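You operate a simulated robot arm through the tools that you are given. There is no shell and no other tool.

Carry out the task below with a simulated robot arm. There is one attempt and no reset: what you move stays moved.

Task
Do the air check: drain the bowl into the drip cup, then set 6 bar.
Fine: slide the cup under the spout, don't lift it, and leave it there; shut the drain tap again; spill nothing. Where these are worked on the way, their far stop is far enough and under half their travel is too little: drain tap.

Only the result counts: the job must be done as asked and must still hold three seconds after the hand-in. Knocking over, shifting, dropping, spilling or breaking anything else fails it.

Robot
A 7-joint arm with a three-finger gripper, fixed in place. Base frame: the origin is at the foot of the arm, x ahead of it, y to its left, z up; the work surface is at about z = 0.85. Readings come in m, degrees, newtons and seconds.
With the tool pointing down near the work surface it reaches from about 0.1 to 0.88 m from the base axis. Its first joint turns from -166.0 to 166.0 degrees. Payload 2.94 kg.
The tool frame sits at the grasp point between the pads (the TCP): z along the fingers, y along the line on which they close. The tips reach 0.03 m beyond it. Largest opening 0.132 m; the body of the gripper starts 0.107 m behind the TCP.
Orientation is that of the tool frame in the base frame, as a unit quaternion [w, x, y, z]. With the fingers straight down and closing along the base's y, the tool's x points along the base's -x, its y along +y and its z along -z.

Tools
- The arm moves only by the tool nudge_tool. Its argument "plan" is a list of rows, each a list of 3 entries, a list of its own where there are three numbers: the shift along the tool's x, y, z in units of 20 mm (1.0 is 20 mm), then the turn, a rotation vector about the tool's x, y, z in units of 4 degrees (1.0 is 4 degrees), then the closure, from 0 (fully open) to 1 (shut). In form: [[[tx, ty, tz], [ax, ay, az], gripper], ...]. A call has 1 to 20 rows; each row shifts and turns the commanded pose from where the row before left it, along the tool's axes as they then stand. A call with a number of a shift or a turn outside -1 to 1 is refused whole. Rows are played at 5 a second. More than 0.05 m and 8.6 degrees between two rows, or a gripper value outside its range, and nothing of the call is played. A pose out of reach is approached as far as the arm can. The call stops where the force on the tool passes 40 N (or 10 N more than at its start, if that is more) or the arm is blocked; 0.2 s more then pass. The fingers move at their own pace and stop on an object; they squeeze with about 21 N. The grip force told is the motor's: it shows also when the fingers shut on nothing. Time passes only in rows, and 0.2 s behind the last, so rows that do not move let the fingers close. The reply holds the time, the measured pose of the TCP, the force on the tool along the base axes, the opening and the grip force, in the units named above and with some noise, with the torque about the TCP (base axes, N m) and any sound that the robot's microphone picked up.
- Cameras (640 x 400 px; columns grow to the right, rows downward): "scene" is fixed at [0.2204, 0.5056, 1.693]; the picture's right is [-0.45, -0.89, 0.00], its down [-0.80, 0.41, -0.44] and it looks along [0.39, -0.20, -0.90] (base axes); focal length 360 px, centre (320, 200). "wrist" rides on the gripper at [0.072, 0.003, -0.144] in the tool frame; the picture's right is [-0.04, 1.00, 0.00], its down [-0.88, -0.04, -0.48] and it looks along [-0.47, -0.02, 0.88] (tool axes); focal length 256 px, centre (320, 200). There is no depth. A picture from a camera that has moved, and an enlarged one, comes with that camera's place and axes in the base frame and with its lens. The place of the scene camera against the robot may be out by one fixed shift of up to 0.018 m in any direction.
- camera(camera): a new picture of that camera. No time passes.
- raise_lower(by): slides the trunk up (or, below 0, down) by that many m; the arm rides with it, the base frame stays. It gives what a move gives, with no picture.
- zoom(camera, box): a new picture of the part [left, top, right, bottom] of that camera's present view, enlarged. No time passes.
- sign_off(): hands the job in; it is judged then, once.

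Places have to be worked out from the pictures, the camera data and where the tool is seen. Open the gripper and draw the arm clear of the work before you hand the job in, unless the task says otherwise.

The tools are called after "Emit:" as name(argument=value, ...) on one line, values as JSON. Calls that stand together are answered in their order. nudge_tool: Moves the arm, as the interface text tells. Its arguments: {"type":"object","properties":{"plan":{"type":"array","items":{"type":"array"}}},"required":["plan"]} The other tools are called the same way: raise_lower (by) slides the trunk up or down; camera (camera) takes a picture; zoom (camera, box) takes an enlarged picture of a part of a camera's view; sign_off () hands the job in.

At the start:

```text
clock: 0.0
ee_pos: [0.4719, 0.4556, 1.3354]
ee_rot: [-0.001, 0.0, 1.0, 0.0]
contact_force: [-0.3, -0.6, -0.1]
moment: [0.0, 0.0, 0.03]
width: 0.1319
grip_force: 0.1
trunk travel left (down, up): [-0.325, 0.215]
```

scene: 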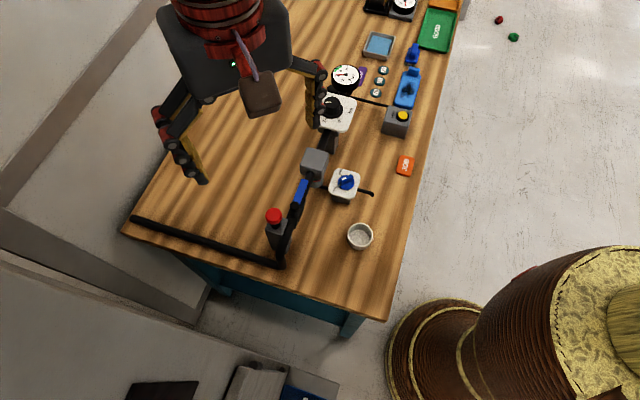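
wrist: 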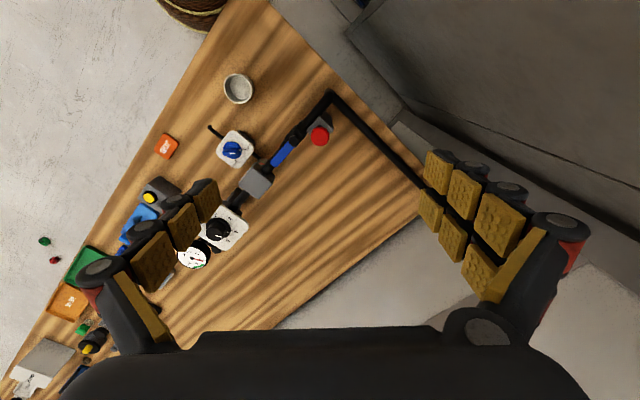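

I'll start by looking at the scene in enlarged pictures to identify the parts.

Emit:
zoom(camera="scene", box=[240, 60, 440, 270])

Emit:
zoom(camera="wrist", box=[120, 50, 360, 290])

Emit:
zoom(camera="scene", box=[300, 130, 400, 260])

Emit:
zoom(camera="scene", box=[310, 55, 420, 135])

```text
1.90 times, centred on (340, 165) of scene
camera zoom: at [0.2204, 0.5056, 1.693], right [-0.45, -0.89, 0.0], down [-0.8, 0.41, -0.44], along [0.39, -0.2, -0.9], focal length 685 px, centre (282, 267)
```

zoom: 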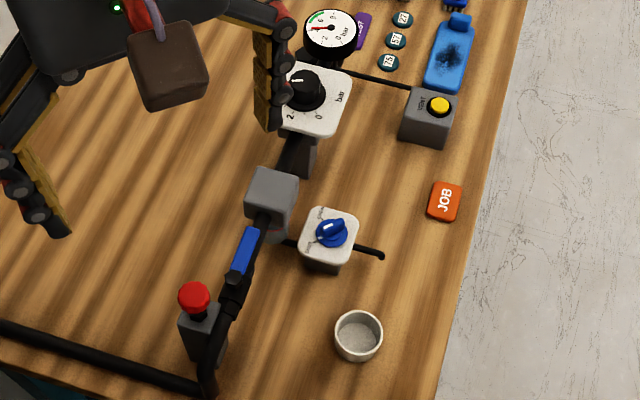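

```text
1.67 times, centred on (240, 170) of wrist
camera zoom: at [0.3996, 0.4577, 1.4786], right [0.04, 1.0, 0.0], down [0.88, -0.04, 0.48], along [0.47, -0.02, -0.88], focal length 427 px, centre (453, 250)
```

zoom: 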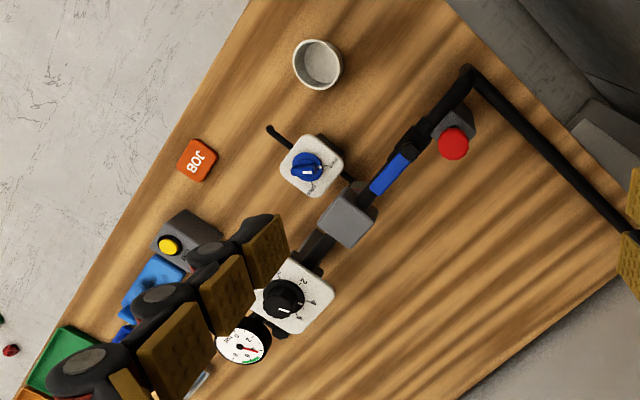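

```text
3.08 times, centred on (350, 195) of scene
camera zoom: at [0.2204, 0.5056, 1.693], right [-0.45, -0.89, 0.0], down [-0.8, 0.41, -0.44], along [0.39, -0.2, -0.9], focal length 1107 px, centre (228, 215)
```

zoom: 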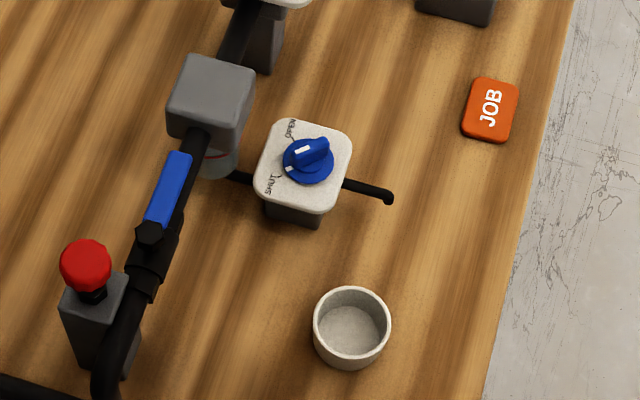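

```text
5.00 times, centred on (365, 95) of scene
camera zoom: at [0.2204, 0.5056, 1.693], right [-0.45, -0.89, 0.0], down [-0.8, 0.41, -0.44], along [0.39, -0.2, -0.9], focal length 1798 px, centre (95, 725)
```

zoom: 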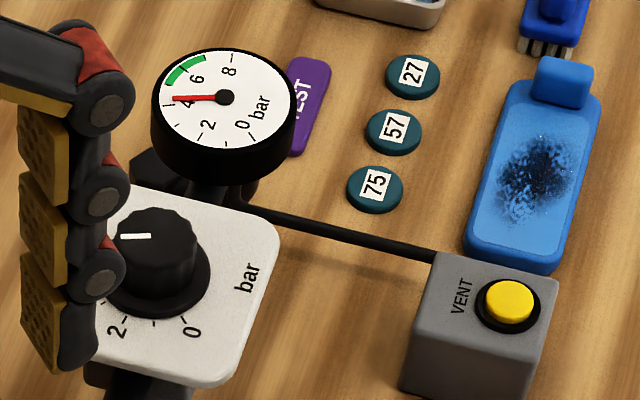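

The set has a bowl line, a tap block with a blue knob (OPEN/SHUT) and a black spout pipe with its tip at about (0.51, 0.22, 0.93). The cup is at about (0.445, 0.28). The regulator knob has a gauge reading about 4. I'll bring the wrist camera nearer for a good look at tap, spout and cup.

Emit:
nudge_tool(plan=[[[0.55, -0.925, 0.8], [0, 0, 0], 0], [[0.55, -0.925, 0.8], [0, 0, 0], 0], [[0.55, -0.925, 0.8], [0, 0, 0], 0], [[0.55, -0.925, 0.8], [0, 0, 0], 0], [[0.55, -0.925, 0.8], [0, 0, 0], 0], [[0.55, -0.925, 0.8], [0, 0, 0], 0], [[0.55, -0.925, 0.8], [0, 0, 0], 0], [[0.55, -0.925, 0.8], [0, 0, 0], 0], [[0.55, -0.925, 0.8], [0, 0, 0], 0], [[0.55, -0.925, 0.8], [0, 0, 0], 0]])

Emit:
camera(camera="wrist")

Emit:
camera(camera="scene")

```text
clock: 2.2
ee_pos: [0.3614, 0.2697, 1.176]
ee_rot: [0.0, 0.0, 1.0, 0.0]
contact_force: [0.8, -0.8, 0.6]
moment: [0.02, -0.03, 0.04]
width: 0.1318
grip_force: 0.1
trunk travel left (down, up): [-0.325, 0.215]
```

```text
taken
camera wrist: at [0.2889, 0.272, 1.3192], right [0.04, 1.0, 0.0], down [0.88, -0.04, 0.48], along [0.48, -0.02, -0.88], focal length 256 px, centre (320, 200)
```

wrist: 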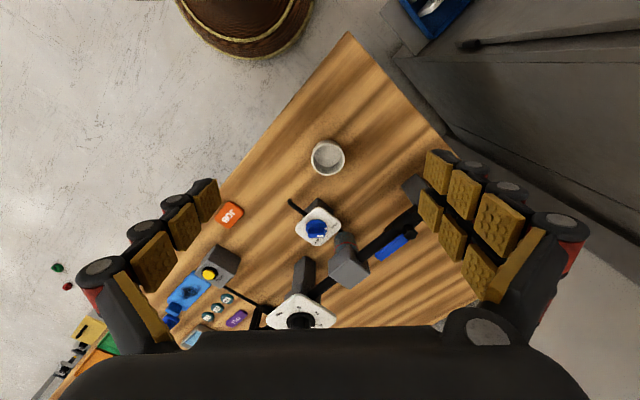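

```text
taken
```

scene: 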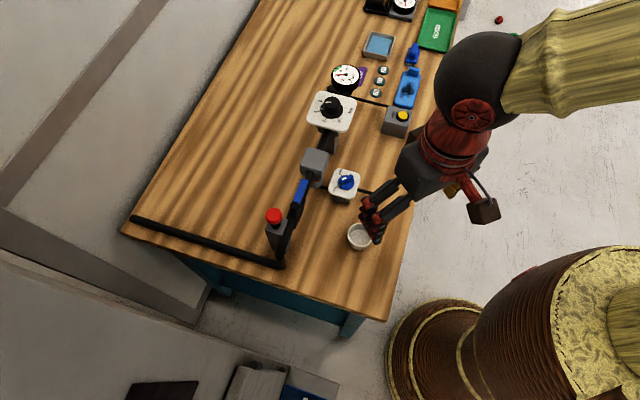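

Zooming in on both views for the tap, the regulator and the spout.

Emit:
zoom(camera="wrist", box=[260, 120, 420, 220])

Emit:
zoom(camera="wrist", box=[270, 190, 370, 290])

Emit:
zoom(camera="scene", box=[295, 55, 375, 145])

Emit:
zoom(camera="scene", box=[295, 135, 375, 215])

Emit:
zoom(camera="scene", box=[360, 0, 460, 70])

```text
4.00 times, centred on (340, 170) of wrist
camera zoom: at [0.2889, 0.272, 1.3192], right [0.04, 1.0, 0.0], down [0.88, -0.04, 0.48], along [0.48, -0.02, -0.88], focal length 1024 px, centre (240, 320)
```

zoom: 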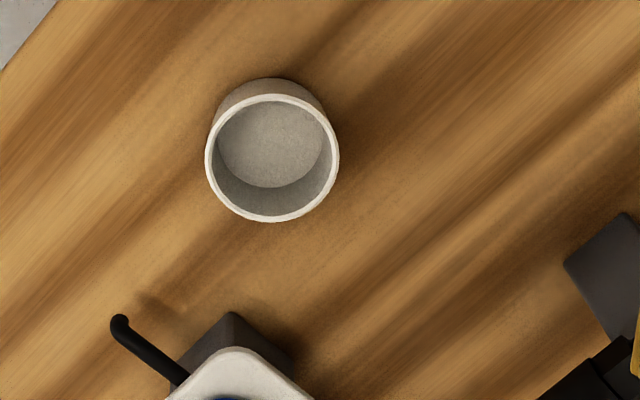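

```text
4.00 times, centred on (320, 240) of wrist
camera zoom: at [0.2889, 0.272, 1.3192], right [0.04, 1.0, 0.0], down [0.88, -0.04, 0.48], along [0.48, -0.02, -0.88], focal length 1024 px, centre (320, 40)
```

zoom: 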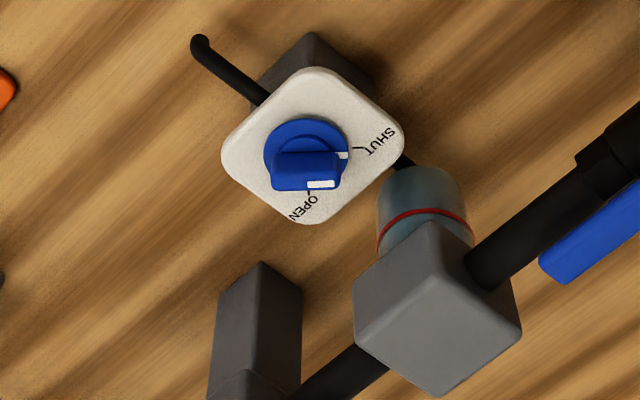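

```text
4.44 times, centred on (335, 100) of scene
camera zoom: at [0.2204, 0.5056, 1.693], right [-0.45, -0.89, 0.0], down [-0.8, 0.41, -0.44], along [0.39, -0.2, -0.9], focal length 1599 px, centre (253, 644)
```

zoom: 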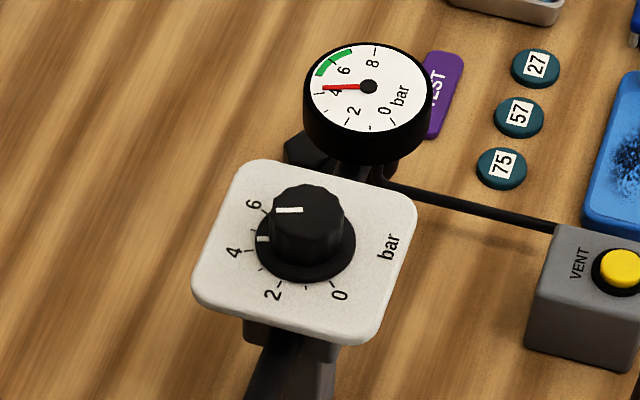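

```text
5.00 times, centred on (335, 175) of scene
camera zoom: at [0.2204, 0.5056, 1.693], right [-0.45, -0.89, 0.0], down [-0.8, 0.41, -0.44], along [0.39, -0.2, -0.9], focal length 1798 px, centre (245, 325)
```

zoom: 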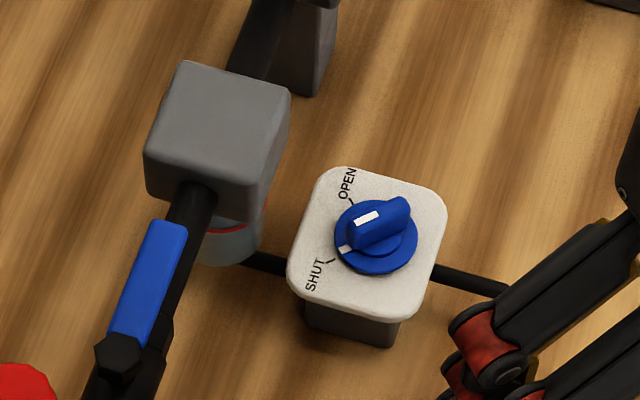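

```text
5.71 times, centred on (410, 35) of scene
camera zoom: at [0.2204, 0.5056, 1.693], right [-0.45, -0.89, 0.0], down [-0.8, 0.41, -0.44], along [0.39, -0.2, -0.9], focal length 2055 px, centre (-194, 1143)
```

zoom: 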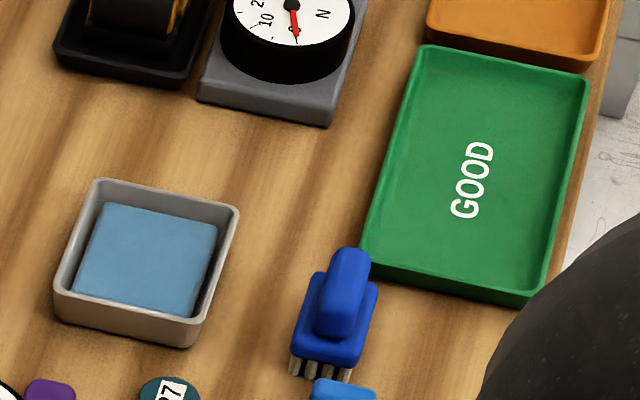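

The tap is now at SHUT, with the plate about (0.57, 0.255, 0.91). The bench is turned about 45° to the base. I'll turn the tool to match the bench (closing axis along the bench line) and lower it for a closer look at cup and spout.

Emit:
nudge_tool(plan=[[[-0.393, -0.636, 0.9], [0, 0, 0], 0], [[-0.393, -0.636, 0.9], [0, 0, 0], 0], [[-0.393, -0.636, 0.9], [0, 0, 0], 0], [[-0.393, -0.636, 0.9], [0, 0, 0], 0], [[-0.393, -0.636, 0.9], [0, 0, 0], 0], [[-0.393, -0.636, 0.9], [0, 0, 0], 0], [[-0.393, -0.636, 0.9], [0, 0, 0], 0], [[0, 0, 0], [0, 0, -0.9375], 0], [[0, 0, 0], [0, 0, -0.9375], 0], [[0, 0, 0], [0, 0, -0.9375], 0], [[0, 0, 0], [0, 0, -0.9375], 0], [[0, 0, 0], [0, 0, -0.9375], 0], [[0, 0, 0], [0, 0, -0.9375], 0], [[0, 0, 0], [0, 0, -0.9375], 0], [[0, 0, 0], [0, 0, -0.9375], 0], [[0, 0, 0], [0, 0, -0.9375], 0], [[0, 0, 0], [0, 0, -0.9375], 0], [[0, 0, 0], [0, 0, -0.9375], 0], [[0, 0, 0], [0, 0, -0.9375], 0]])

Emit:
camera(camera="wrist")

Emit:
zoom(camera="wrist", box=[220, 120, 420, 290])

```text
clock: 6.2
ee_pos: [0.4167, 0.1804, 1.0476]
ee_rot: [0.0, -0.383, 0.924, 0.0]
contact_force: [1.2, -0.3, 0.2]
moment: [0.02, 0.0, 0.01]
width: 0.132
grip_force: 0.1
trunk travel left (down, up): [-0.325, 0.215]
```

```text
taken
camera wrist: at [0.3638, 0.1314, 1.1929], right [-0.68, 0.74, 0.0], down [0.65, 0.6, 0.48], along [0.35, 0.32, -0.88], focal length 256 px, centre (320, 200)
```

wrist: 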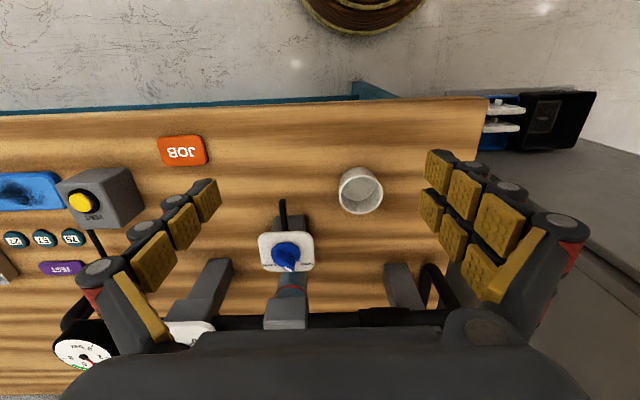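

```text
2.35 times, centred on (320, 205) of wrist
camera zoom: at [0.3638, 0.1314, 1.1929], right [-0.68, 0.74, 0.0], down [0.65, 0.6, 0.48], along [0.35, 0.32, -0.88], focal length 602 px, centre (320, 188)
```

zoom: 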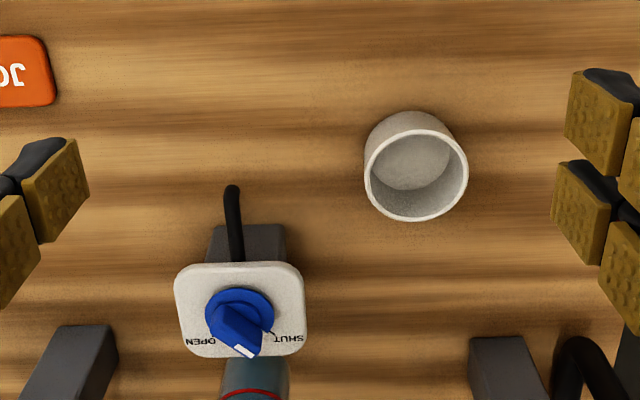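

Bench axes line up well with the tool now. In bench terms (u along the line, v toward the pipe), the cup and spout tip share v≈0.511, and the cup must slide about 0.10 m along u. Let me enlarge the tap and the spout/cup heights.

Emit:
zoom(camera="wrist", box=[255, 190, 325, 280])

Emit:
zoom(camera="wrist", box=[325, 155, 395, 225])

Emit:
zoom(camera="scene", box=[320, 160, 390, 260])

```text
4.44 times, centred on (290, 235) of wrist
camera zoom: at [0.3638, 0.1314, 1.1929], right [-0.68, 0.74, 0.0], down [0.65, 0.6, 0.48], along [0.35, 0.32, -0.88], focal length 1138 px, centre (453, 44)
```

zoom: 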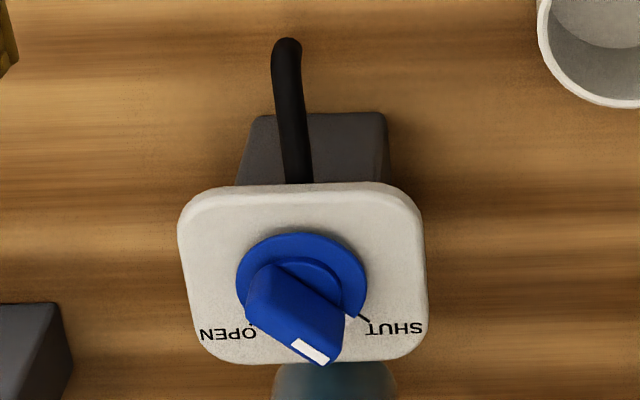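

```text
5.71 times, centred on (360, 190) of wrist
camera zoom: at [0.3638, 0.1314, 1.1929], right [-0.68, 0.74, 0.0], down [0.65, 0.6, 0.48], along [0.35, 0.32, -0.88], focal length 1463 px, centre (91, 257)
```

zoom: 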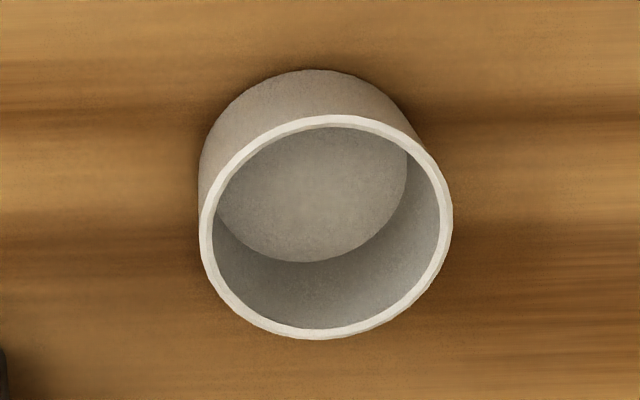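

```text
4.00 times, centred on (355, 210) of scene
camera zoom: at [0.2204, 0.5056, 1.693], right [-0.45, -0.89, 0.0], down [-0.8, 0.41, -0.44], along [0.39, -0.2, -0.9], focal length 1439 px, centre (180, 160)
```

zoom: 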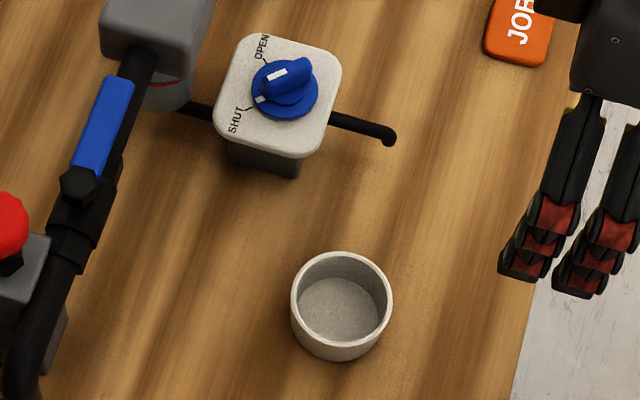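

The tap is at SHUT, and OPEN lies about 100° clockwise seen from above. The cup is at u=0.115, v=0.511 with its rim at z≈0.881, and the spout end is at u≈0.220, v≈0.51. I'll go above the cup, fingers straddling it, and check before the final descent.

Emit:
nudge_tool(plan=[[[-0.888, 0.524, 0], [0, 0, 0], 0], [[-0.888, 0.524, 0], [0, 0, 0], 0], [[-0.888, 0.524, 0], [0, 0, 0], 0], [[-0.888, 0.524, 0], [0, 0, 0], 0], [[-0.888, 0.524, 0], [0, 0, 0], 0], [[0, 0, 1], [0, 0, 0], 0], [[0, 0, 1], [0, 0, 0], 0], [[0, 0, 1], [0, 0, 0], 0], [[0, 0, 1], [0, 0, 0], 0], [[0, 0, 1], [0, 0, 0], 0], [[0, 0, 0.7], [0, 0, 0], 0]])

Emit:
camera(camera="wrist")

Emit:
zoom(camera="scene", box=[280, 120, 440, 280])

```text
clock: 8.6
ee_pos: [0.4427, 0.2812, 0.9353]
ee_rot: [0.0, -0.383, 0.924, 0.001]
contact_force: [0.5, -0.2, -0.3]
moment: [-0.04, -0.03, -0.01]
width: 0.1321
grip_force: 0.1
trunk travel left (down, up): [-0.325, 0.215]
```

```text
taken
camera wrist: at [0.3894, 0.2317, 1.0785], right [-0.68, 0.74, 0.0], down [0.65, 0.59, 0.48], along [0.35, 0.32, -0.88], focal length 256 px, centre (320, 200)
```

wrist: 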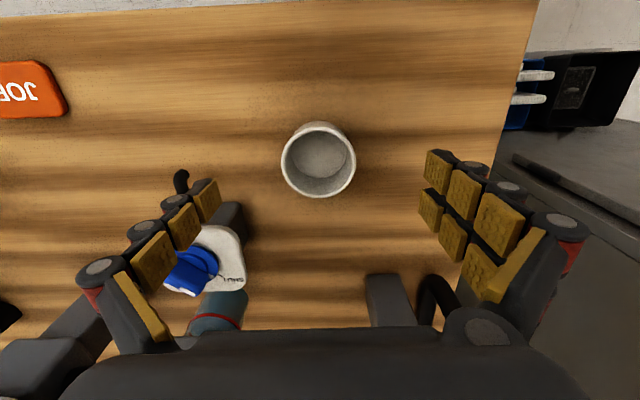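

```text
2.50 times, centred on (360, 200) of scene
camera zoom: at [0.2204, 0.5056, 1.693], right [-0.45, -0.89, 0.0], down [-0.8, 0.41, -0.44], along [0.39, -0.2, -0.9], focal length 899 px, centre (220, 200)
```

zoom: 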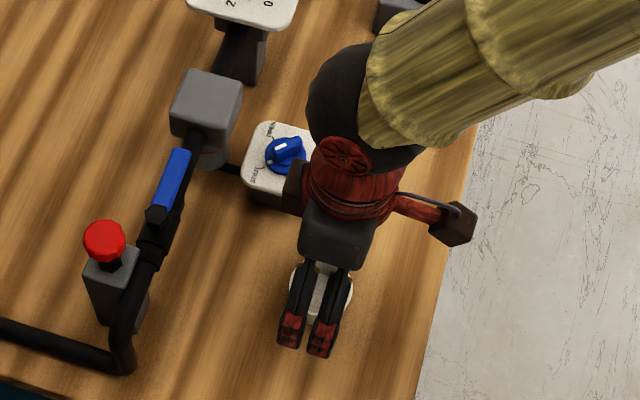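

The straddle is well centred (cup within about 3 mm of the TCP). Descending to finger tips about 8 mm above the table, then closing gently.

Emit:
nudge_tool(plan=[[[0.05, 0, 0.8], [0, 0, 0], 0], [[0.05, 0, 0.8], [0, 0, 0], 0], [[0.05, 0, 0.8], [0, 0, 0], 0], [[0, 0, 0], [0, 0, 0], 0.3], [[0, 0, 0], [0, 0, 0], 0.5], [[0, 0, 0], [0, 0, 0], 0.6], [[0, 0, 0], [0, 0, 0], 0.65], [[0, 0, 0], [0, 0, 0], 0.65], [[0, 0, 0], [0, 0, 0], 0.65]])

Emit:
camera(camera="wrist")

```text
clock: 10.6
ee_pos: [0.4409, 0.2786, 0.8883]
ee_rot: [0.0, -0.383, 0.924, 0.0]
contact_force: [-0.3, -0.9, 1.3]
moment: [0.01, 0.02, 0.02]
width: 0.0573
grip_force: 12.7
trunk travel left (down, up): [-0.325, 0.215]
```

```text
taken
camera wrist: at [0.3875, 0.2293, 1.0313], right [-0.68, 0.74, 0.0], down [0.65, 0.59, 0.48], along [0.35, 0.32, -0.88], focal length 256 px, centre (320, 200)
```

wrist: 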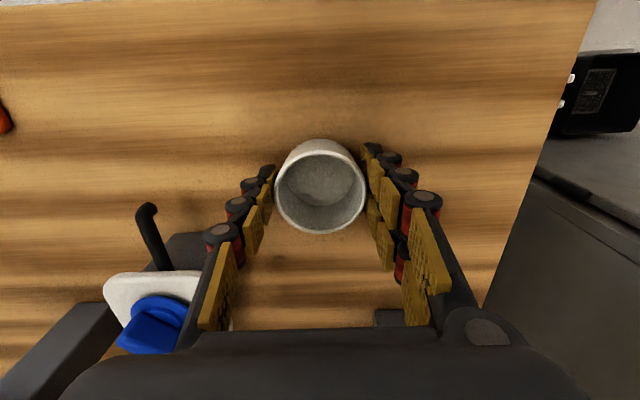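

Cup gripped (57 mm). Sliding it on the table: first 46 mm toward the bench edge so the leading finger clears the spout, then 106 mm along the line.

Emit:
nudge_tool(plan=[[[0.575, 0, 0], [0, 0, 0], 0.65], [[0.575, 0, 0], [0, 0, 0], 0.65], [[0.575, 0, 0], [0, 0, 0], 0.65], [[0.575, 0, 0], [0, 0, 0], 0.65], [[0, -0.53, 0], [0, 0, 0], 0.65], [[0, -0.53, 0], [0, 0, 0], 0.65], [[0, -0.53, 0], [0, 0, 0], 0.65], [[0, -0.53, 0], [0, 0, 0], 0.65], [[0, -0.53, 0], [0, 0, 0], 0.65], [[0, -0.53, 0], [0, 0, 0], 0.65], [[0, -0.53, 0], [0, 0, 0], 0.65], [[0, -0.53, 0], [0, 0, 0], 0.65], [[0, -0.53, 0], [0, 0, 0], 0.65], [[0, -0.53, 0], [0, 0, 0], 0.65], [[0, 0, 0], [0, 0, 0], 0.65]])

Emit:
camera(camera="wrist")

Emit:
zoom(camera="wrist", box=[240, 120, 400, 300])

```text
clock: 13.8
ee_pos: [0.4818, 0.1716, 0.8875]
ee_rot: [0.001, -0.383, 0.924, -0.001]
contact_force: [-1.1, 0.1, 6.9]
moment: [0.01, -0.03, -0.02]
width: 0.0568
grip_force: 21.2
trunk travel left (down, up): [-0.325, 0.215]
```

```text
taken
camera wrist: at [0.4295, 0.122, 1.0308], right [-0.68, 0.74, 0.0], down [0.65, 0.59, 0.48], along [0.35, 0.32, -0.88], focal length 256 px, centre (320, 200)
```

wrist: 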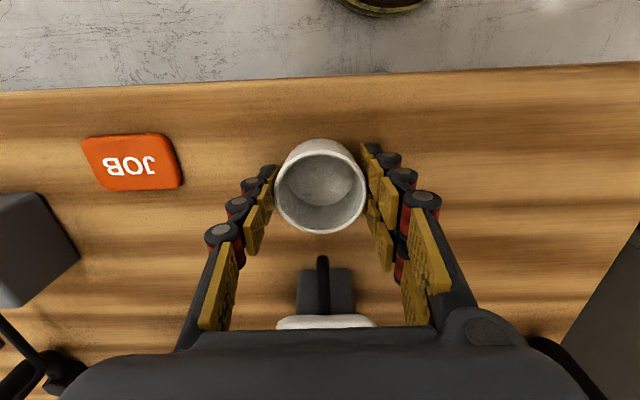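

```text
2.22 times, centred on (320, 210) of wrist
camera zoom: at [0.4295, 0.122, 1.0308], right [-0.68, 0.74, 0.0], down [0.65, 0.59, 0.48], along [0.35, 0.32, -0.88], focal length 569 px, centre (320, 178)
```

zoom: 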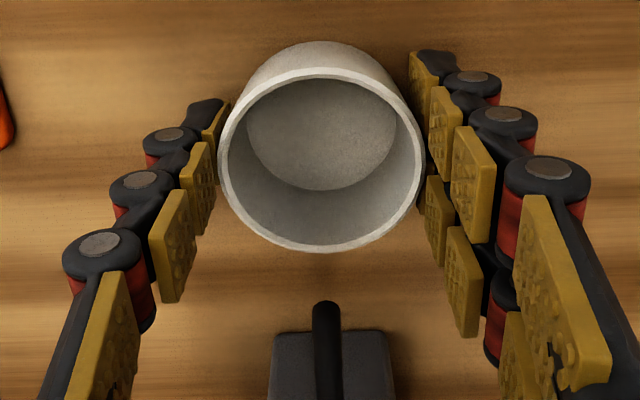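

Cup at u=0.219, v=0.462, still seated. Spout tip is right ahead at u≈0.220, v≈0.51. Sliding in by 24 mm first and checking the reaction as the rim passes under the spout.

Emit:
nudge_tool(plan=[[[-0.4, -0.03, 0], [0, 0, 0], 0.65], [[-0.4, -0.03, 0], [0, 0, 0], 0.65], [[-0.4, 0, 0], [0, 0, 0], 0.65]])

Emit:
zoom(camera="wrist", box=[240, 120, 400, 300])

Emit:
zoom(camera="scene", box=[300, 120, 430, 230])

```text
clock: 14.6
ee_pos: [0.5011, 0.1864, 0.8873]
ee_rot: [0.0, -0.382, 0.924, -0.001]
contact_force: [-2.8, -2.7, 10.0]
moment: [-0.1, -0.04, 0.01]
width: 0.0567
grip_force: 21.1
trunk travel left (down, up): [-0.325, 0.215]
```

```text
2.22 times, centred on (320, 210) of wrist
camera zoom: at [0.447, 0.1372, 1.0304], right [-0.68, 0.74, 0.0], down [0.65, 0.59, 0.48], along [0.35, 0.32, -0.88], focal length 569 px, centre (320, 178)
```

zoom: 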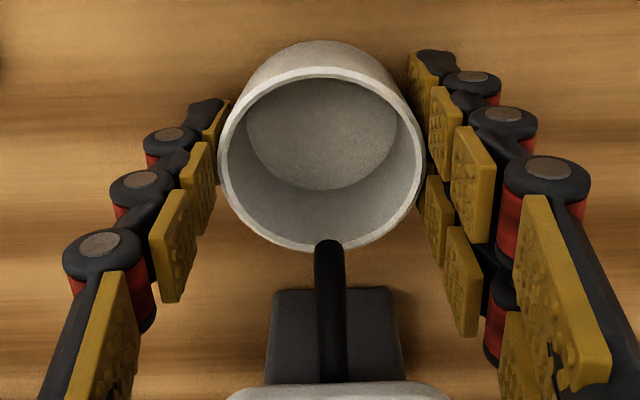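

```text
3.64 times, centred on (365, 175) of scene
camera zoom: at [0.2204, 0.5056, 1.693], right [-0.45, -0.89, 0.0], down [-0.8, 0.41, -0.44], along [0.39, -0.2, -0.9], focal length 1308 px, centre (156, 291)
```

zoom: 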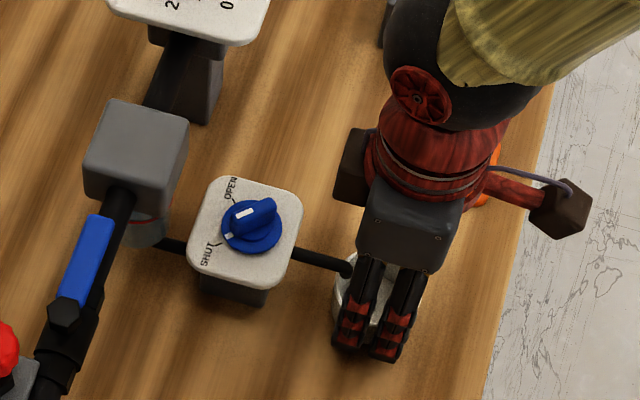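

The spout passes over the rim with only small forces. Sliding the remaining 23 mm.

Emit:
nudge_tool(plan=[[[-0.39, 0, 0], [0, 0, 0], 0.65], [[-0.39, 0, 0], [0, 0, 0], 0.65], [[-0.39, 0, 0], [0, 0, 0], 0.65], [[0, 0, 0], [0, 0, 0], 0.65]])

Emit:
zoom(camera="wrist", box=[240, 120, 400, 300])

Emit:
zoom(camera="scene", box=[300, 120, 430, 230])

```text
clock: 15.6
ee_pos: [0.5178, 0.2046, 0.8872]
ee_rot: [0.0, -0.383, 0.924, 0.0]
contact_force: [0.5, -0.6, 3.1]
moment: [-0.05, -0.04, -0.04]
width: 0.0562
grip_force: 21.7
trunk travel left (down, up): [-0.325, 0.215]
```

```text
2.22 times, centred on (320, 210) of wrist
camera zoom: at [0.4646, 0.1548, 1.0304], right [-0.68, 0.74, 0.0], down [0.65, 0.59, 0.48], along [0.35, 0.32, -0.88], focal length 569 px, centre (320, 178)
```

zoom: 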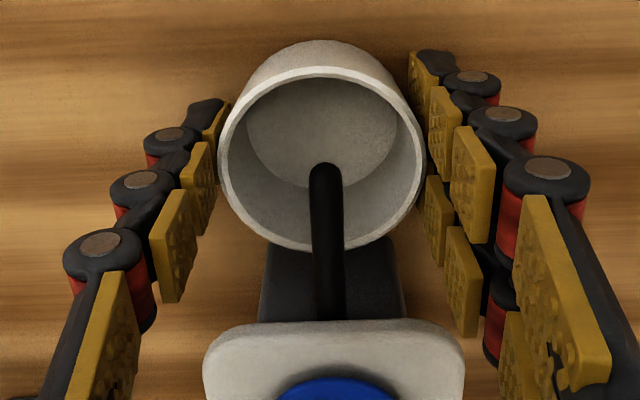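

```text
3.64 times, centred on (365, 175) of scene
camera zoom: at [0.2204, 0.5056, 1.693], right [-0.45, -0.89, 0.0], down [-0.8, 0.41, -0.44], along [0.39, -0.2, -0.9], focal length 1308 px, centre (156, 291)
```

zoom: 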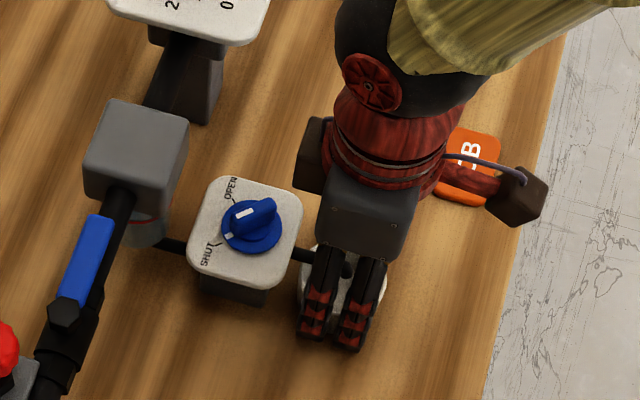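

The spout end sits over the cup's centre. Releasing and rising straight up.

Emit:
nudge_tool(plan=[[[0, 0, 0], [0, 0, 0], 0.55], [[0, 0, 0], [0, 0, 0], 0.4], [[0, 0, 0], [0, 0, 0], 0.2], [[0, 0, 0], [0, 0, 0], 0], [[0, 0, 0], [0, 0, 0], 0], [[0, 0, -0.5], [0, 0, 0], 0], [[0, 0, -1], [0, 0, 0], 0], [[0, 0, -1], [0, 0, 0], 0], [[0, 0, -1], [0, 0, 0], 0], [[0, 0, -1], [0, 0, 0], 0], [[0, 0, -1], [0, 0, 0], 0], [[0, 0, -1], [0, 0, 0], 0], [[0, 0, -1], [0, 0, 0], 0]])

Emit:
camera(camera="wrist")

Emit:
zoom(camera="wrist", box=[240, 120, 400, 300])

Emit:
zoom(camera="scene", box=[300, 120, 430, 230])

```text
clock: 18.4
ee_pos: [0.5174, 0.205, 1.0368]
ee_rot: [0.0, -0.384, 0.924, 0.0]
contact_force: [-0.5, -0.6, -0.6]
moment: [0.01, -0.04, 0.0]
width: 0.132
grip_force: 0.1
trunk travel left (down, up): [-0.325, 0.215]
```

```text
taken
camera wrist: at [0.4637, 0.155, 1.1805], right [-0.68, 0.74, 0.0], down [0.65, 0.59, 0.48], along [0.35, 0.32, -0.88], focal length 256 px, centre (320, 200)
```

wrist: 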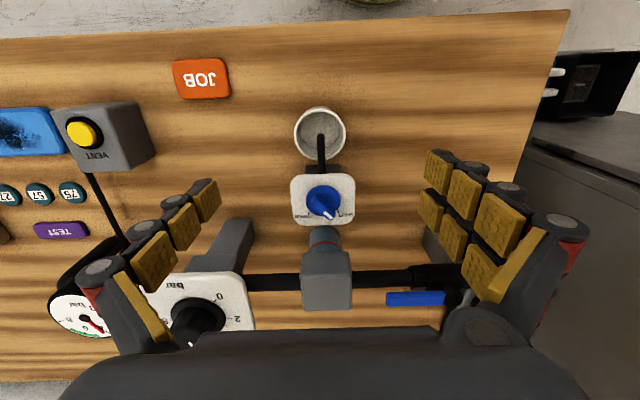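

```text
2.22 times, centred on (320, 210) of wrist
camera zoom: at [0.4637, 0.155, 1.1805], right [-0.68, 0.74, 0.0], down [0.65, 0.59, 0.48], along [0.35, 0.32, -0.88], focal length 569 px, centre (320, 178)
```

zoom: 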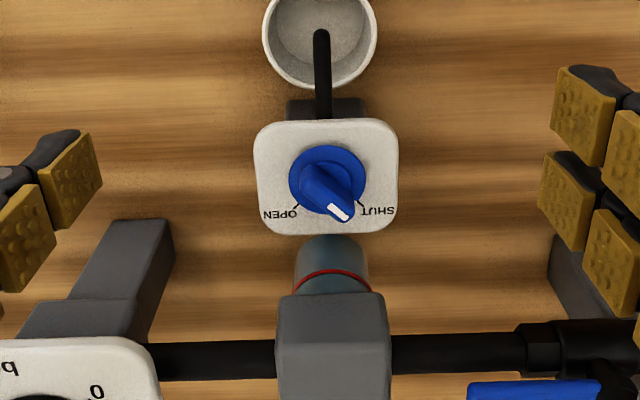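

```text
3.64 times, centred on (365, 175) of scene
camera zoom: at [0.2204, 0.5056, 1.693], right [-0.45, -0.89, 0.0], down [-0.8, 0.41, -0.44], along [0.39, -0.2, -0.9], focal length 1308 px, centre (156, 291)
```

zoom: 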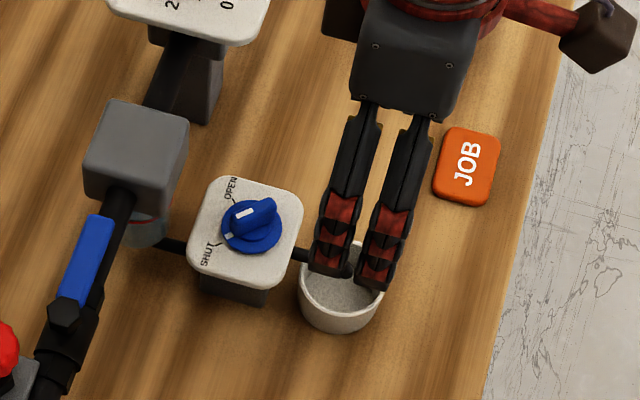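

The cup stands under the spout. Now a close look at the tap handle for its place and angle.

Emit:
zoom(camera="wrist", box=[285, 165, 365, 235])

Emit:
zoom(camera="scene", box=[325, 160, 365, 200])

```text
5.71 times, centred on (325, 200) of wrist
camera zoom: at [0.4637, 0.155, 1.1805], right [-0.68, 0.74, 0.0], down [0.65, 0.59, 0.48], along [0.35, 0.32, -0.88], focal length 1463 px, centre (291, 200)
```

zoom: 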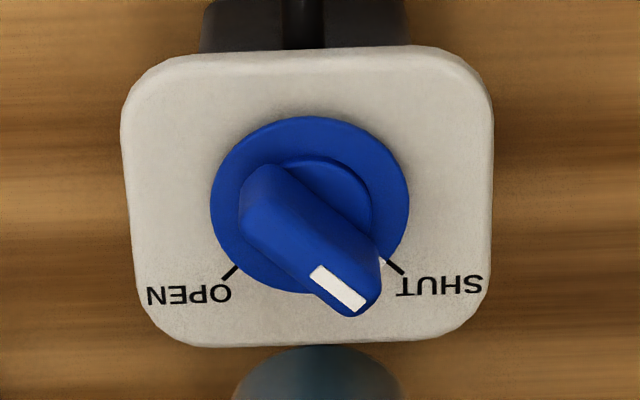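

```text
10.00 times, centred on (345, 180) of scene
camera zoom: at [0.2204, 0.5056, 1.693], right [-0.45, -0.89, 0.0], down [-0.8, 0.41, -0.44], along [0.39, -0.2, -0.9], focal length 3597 px, centre (70, 400)
```

zoom: 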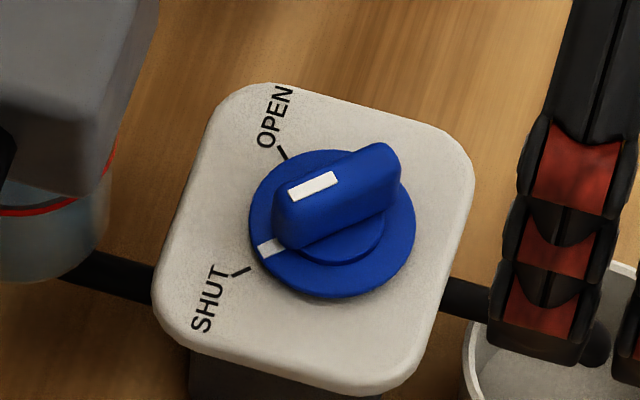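

The handle bar lies along base y (SHUT), knob axis at about (0.567, 0.255), bar top z≈0.932; OPEN is a quarter turn clockwise from above. I'll move above it, turn the tool so the fingers flank the bar, and narrow the opening.

Emit:
nudge_tool(plan=[[[-0.88, 0, 0], [0, 0, 0], 0.3], [[-0.88, 0, 0], [0, 0, 0], 0.6], [[-0.88, 0, 0], [0, 0, 0], 0.7], [[-0.88, 0, 0], [0, 0, 0], 0.7], [[0, 0, 0], [0, 0, -0.9375], 0.7], [[0, 0, 0], [0, 0, -0.9375], 0.7], [[0, 0, 0], [0, 0, -0.9375], 0.7], [[0, 0, 0], [0, 0, -0.9375], 0.7], [[0, 0, 0], [0, 0, -0.9375], 0.7], [[0, 0, 0], [0, 0, -0.9375], 0.7], [[0, 0, 0], [0, 0, -0.9375], 0.7], [[0, 0, 0], [0, 0, -0.9375], 0.7], [[0, 0, 0], [0, 0, -0.9375], 0.7], [[0, 0, 0], [0, 0, -0.9375], 0.7], [[0, 0, 0], [0, 0, -0.9375], 0.7], [[0, 0, 0], [0, 0, -0.9375], 0.7]])

Emit:
camera(camera="wrist")

Emit:
zoom(camera="wrist", box=[260, 110, 380, 230])

```text
clock: 21.8
ee_pos: [0.5688, 0.2538, 1.0368]
ee_rot: [0.0, 0.708, -0.706, 0.0]
contact_force: [-0.4, 0.7, 0.8]
moment: [0.01, 0.03, -0.03]
width: 0.0394
grip_force: 0.0
trunk travel left (down, up): [-0.325, 0.215]
```

```text
taken
camera wrist: at [0.5644, 0.1812, 1.1803], right [-1.0, 0.04, 0.0], down [0.04, 0.88, 0.48], along [0.02, 0.47, -0.88], focal length 256 px, centre (320, 200)
```

wrist: 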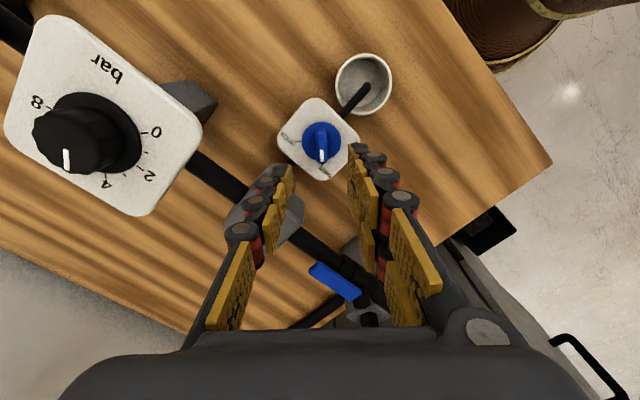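

```text
3.33 times, centred on (320, 170) of wrist
camera zoom: at [0.5644, 0.1812, 1.1803], right [-1.0, 0.04, 0.0], down [0.04, 0.88, 0.48], along [0.02, 0.47, -0.88], focal length 853 px, centre (320, 300)
```

zoom: 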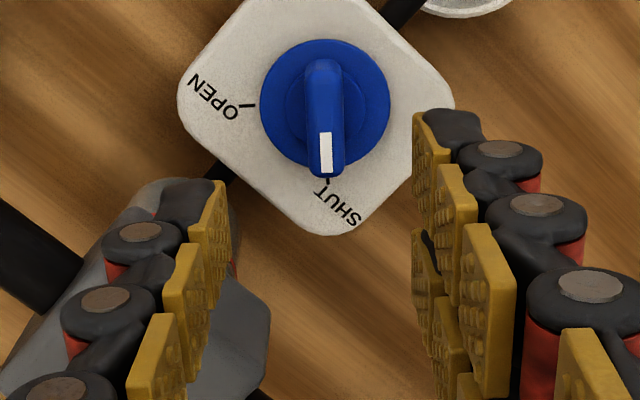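

The handle is aligned with the fingers (axis ≈ (0.566, 0.253)). Descending around the bar with a 2.5 mm correction.

Emit:
nudge_tool(plan=[[[0, 0.125, 0], [0, 0, 0], 0.7], [[0, 0, 0.8], [0, 0, 0], 0.7], [[0, 0, 0.8], [0, 0, 0], 0.7], [[0, 0, 0.8], [0, 0, 0], 0.7], [[0, 0, 0.8], [0, 0, 0], 0.7], [[0, 0, 0.5], [0, 0, 0], 0.7], [[0, 0, 0.3], [0, 0, 0], 0.7]])

Emit:
camera(camera="wrist")

Emit:
zoom(camera="wrist", box=[260, 110, 380, 230])

Emit:
zoom(camera="scene", box=[300, 130, 400, 230])

```text
clock: 23.4
ee_pos: [0.5639, 0.2547, 0.9576]
ee_rot: [0.0, 0.707, -0.707, 0.0]
contact_force: [0.6, 0.2, 0.1]
moment: [0.0, -0.01, -0.01]
width: 0.0396
grip_force: 0.1
trunk travel left (down, up): [-0.325, 0.215]
```

```text
taken
camera wrist: at [0.5615, 0.1811, 1.1009], right [-1.0, 0.04, 0.0], down [0.04, 0.88, 0.48], along [0.02, 0.48, -0.88], focal length 256 px, centre (320, 200)
```

wrist: 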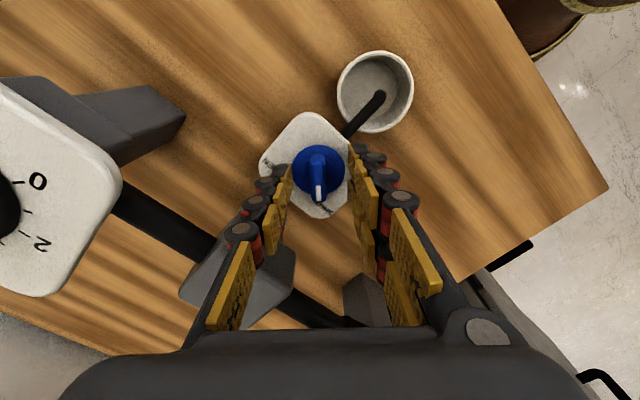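

```text
3.33 times, centred on (320, 170) of wrist
camera zoom: at [0.5615, 0.1811, 1.1009], right [-1.0, 0.04, 0.0], down [0.04, 0.88, 0.48], along [0.02, 0.48, -0.88], focal length 853 px, centre (320, 300)
```

zoom: 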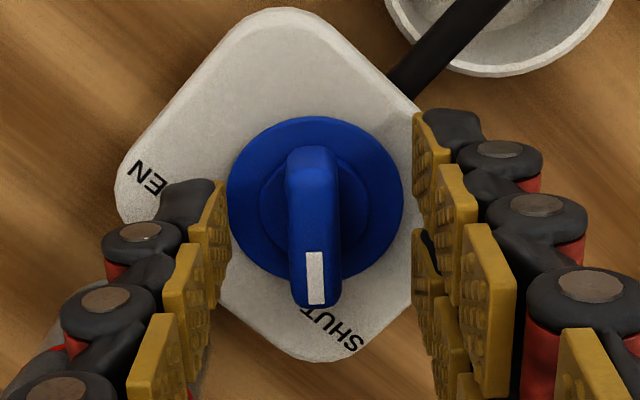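

```text
4.00 times, centred on (350, 180) of scene
camera zoom: at [0.2204, 0.5056, 1.693], right [-0.45, -0.89, 0.0], down [-0.8, 0.41, -0.44], along [0.39, -0.2, -0.9], focal length 1439 px, centre (200, 280)
```

zoom: 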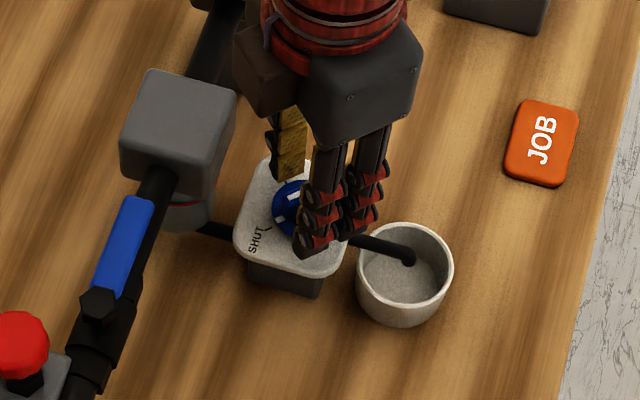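

The fingers flank the bar with tips about 1 cm below its top. Centring by 2 mm, going 2 mm lower, and closing on the bar.

Emit:
nudge_tool(plan=[[[0, -0.1, 0.1], [0, 0, 0], 0.7], [[0, 0, 0], [0, 0, 0], 0.8], [[0, 0, 0], [0, 0, 0], 0.9], [[0, 0, 0], [0, 0, 0], 1], [[0, 0, 0], [0, 0, 0], 1], [[0, 0, 0], [0, 0, 0], 1]])

Emit:
zoom(camera="wrist", box=[240, 110, 400, 270])

```text
clock: 24.8
ee_pos: [0.5655, 0.2539, 0.9542]
ee_rot: [0.0, 0.707, -0.707, -0.001]
contact_force: [-4.3, -0.3, -1.9]
moment: [0.09, 0.11, 0.0]
width: 0.0108
grip_force: 37.6
trunk travel left (down, up): [-0.325, 0.215]
```

```text
2.50 times, centred on (320, 190) of wrist
camera zoom: at [0.5629, 0.1811, 1.0986], right [-1.0, 0.04, 0.0], down [0.04, 0.88, 0.47], along [0.02, 0.47, -0.88], focal length 640 px, centre (320, 225)
```

zoom: 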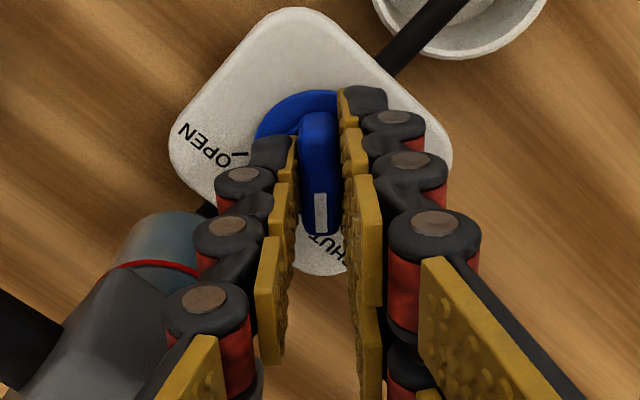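

Bar gripped (10.8 mm). Turning clockwise toward OPEN, 40° first.

Emit:
nudge_tool(plan=[[[0, 0, 0], [0, 0, 1], 1], [[0, 0, 0], [0, 0, 1], 1], [[0, 0, 0], [0, 0, 1], 1], [[0, 0, 0], [0, 0, 1], 1], [[0, 0, 0], [0, 0, 1], 1], [[0, 0, 0], [0, 0, 1], 1], [[0, 0, 0], [0, 0, 1], 1], [[0, 0, 0], [0, 0, 1], 1], [[0, 0, 0], [0, 0, 1], 1], [[0, 0, 0], [0, 0, 1], 1]])

Emit:
zoom(camera="wrist", box=[240, 80, 400, 240])

```text
clock: 27.0
ee_pos: [0.565, 0.2544, 0.9558]
ee_rot: [-0.001, -0.421, 0.907, -0.001]
contact_force: [-15.4, 0.7, -1.3]
moment: [-0.14, 0.56, 0.01]
width: 0.0108
grip_force: 37.6
trunk travel left (down, up): [-0.325, 0.215]
```

```text
2.50 times, centred on (320, 160) of wrist
camera zoom: at [0.5168, 0.2003, 1.0986], right [-0.74, 0.68, 0.0], down [0.6, 0.65, 0.47], along [0.32, 0.35, -0.88], focal length 640 px, centre (320, 300)
```

zoom: 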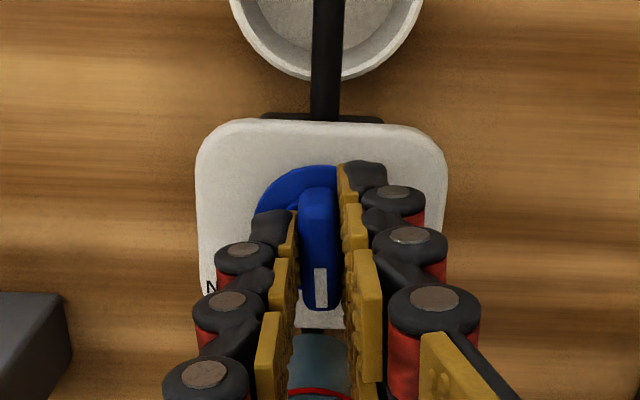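

The knob turns with the fingers. A sideways 15 N has built up, so I'll ease 1 mm toward −x while continuing toward OPEN.

Emit:
nudge_tool(plan=[[[0.034, 0.037, 0], [0, 0, 1], 1], [[0, 0, 0], [0, 0, 1], 1], [[0, 0, 0], [0, 0, 1], 1], [[0, 0, 0], [0, 0, 1], 1], [[0, 0, 0], [0, 0, 1], 1], [[0, 0, 0], [0, 0, 1], 1], [[0, 0, 0], [0, 0, 1], 1], [[0, 0, 0], [0, 0, 1], 1], [[0, 0, 0], [0, 0, 1], 1], [[0, 0, 0], [0, 0, 1], 1], [[0, 0, 0], [0, 0, 1], 1]])

Emit:
zoom(camera="wrist", box=[240, 80, 400, 240])

Emit:
zoom(camera="scene", box=[300, 130, 400, 230])

```text
clock: 29.4
ee_pos: [0.5651, 0.2551, 0.9553]
ee_rot: [0.0, -0.052, 0.999, -0.001]
contact_force: [-10.3, 3.8, -6.7]
moment: [0.15, -0.38, 0.0]
width: 0.0107
grip_force: 37.6
trunk travel left (down, up): [-0.325, 0.215]
```

```text
2.50 times, centred on (320, 160) of wrist
camera zoom: at [0.4933, 0.2495, 1.0986], right [-0.06, 1.0, 0.0], down [0.88, 0.05, 0.48], along [0.47, 0.03, -0.88], focal length 640 px, centre (320, 300)
```

zoom: 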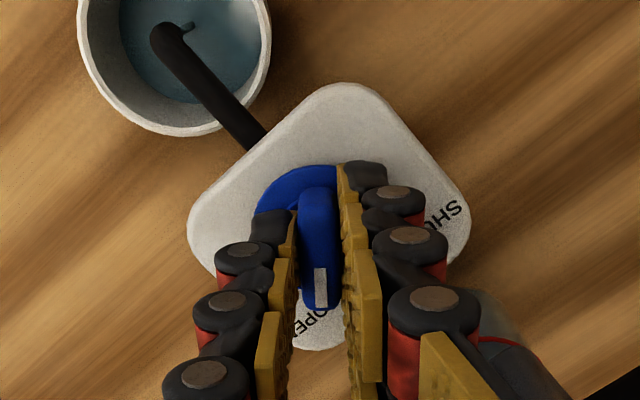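

```text
4.00 times, centred on (350, 180) of scene
camera zoom: at [0.2204, 0.5056, 1.693], right [-0.45, -0.89, 0.0], down [-0.8, 0.41, -0.44], along [0.39, -0.2, -0.9], focal length 1439 px, centre (200, 280)
```

zoom: 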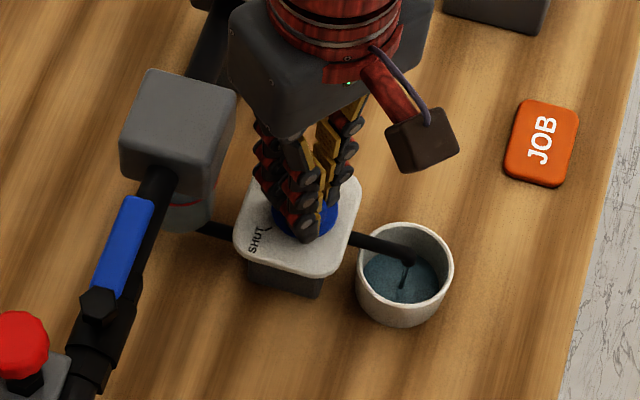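

Water is running into the cup. Turning the last few degrees to the OPEN stop and watching levels.

Emit:
nudge_tool(plan=[[[0, 0, 0], [0, 0, 1], 1], [[0, 0, 0], [0, 0, 0.7], 1]])

Emit:
zoom(camera="wrist", box=[240, 60, 440, 260])

Emit:
zoom(camera="scene", box=[320, 140, 400, 220])

```text
clock: 30.0
ee_pos: [0.5653, 0.2544, 0.9541]
ee_rot: [0.0, 0.007, 1.0, -0.001]
contact_force: [-10.6, 4.8, -7.1]
moment: [0.07, 0.33, 0.73]
width: 0.0106
grip_force: 37.9
trunk travel left (down, up): [-0.325, 0.215]
```

```text
2.00 times, centred on (340, 160) of wrist
camera zoom: at [0.4933, 0.2581, 1.0986], right [0.06, 1.0, 0.0], down [0.88, -0.05, 0.48], along [0.47, -0.03, -0.88], focal length 512 px, centre (280, 280)
```

zoom: 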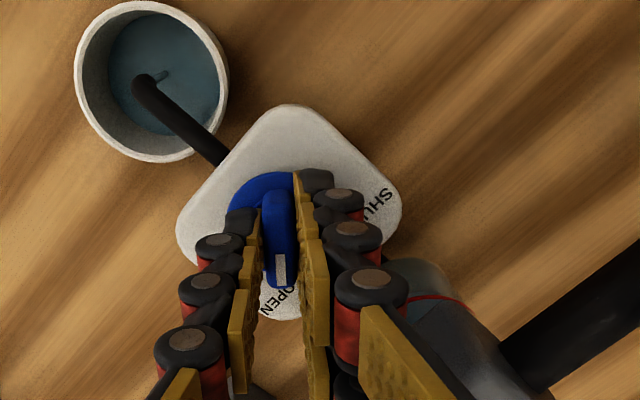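

```text
5.00 times, centred on (360, 180) of scene
camera zoom: at [0.2204, 0.5056, 1.693], right [-0.45, -0.89, 0.0], down [-0.8, 0.41, -0.44], along [0.39, -0.2, -0.9], focal length 1798 px, centre (120, 300)
```

zoom: 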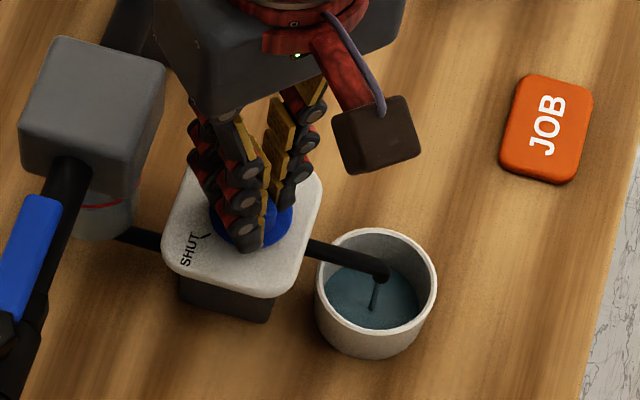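

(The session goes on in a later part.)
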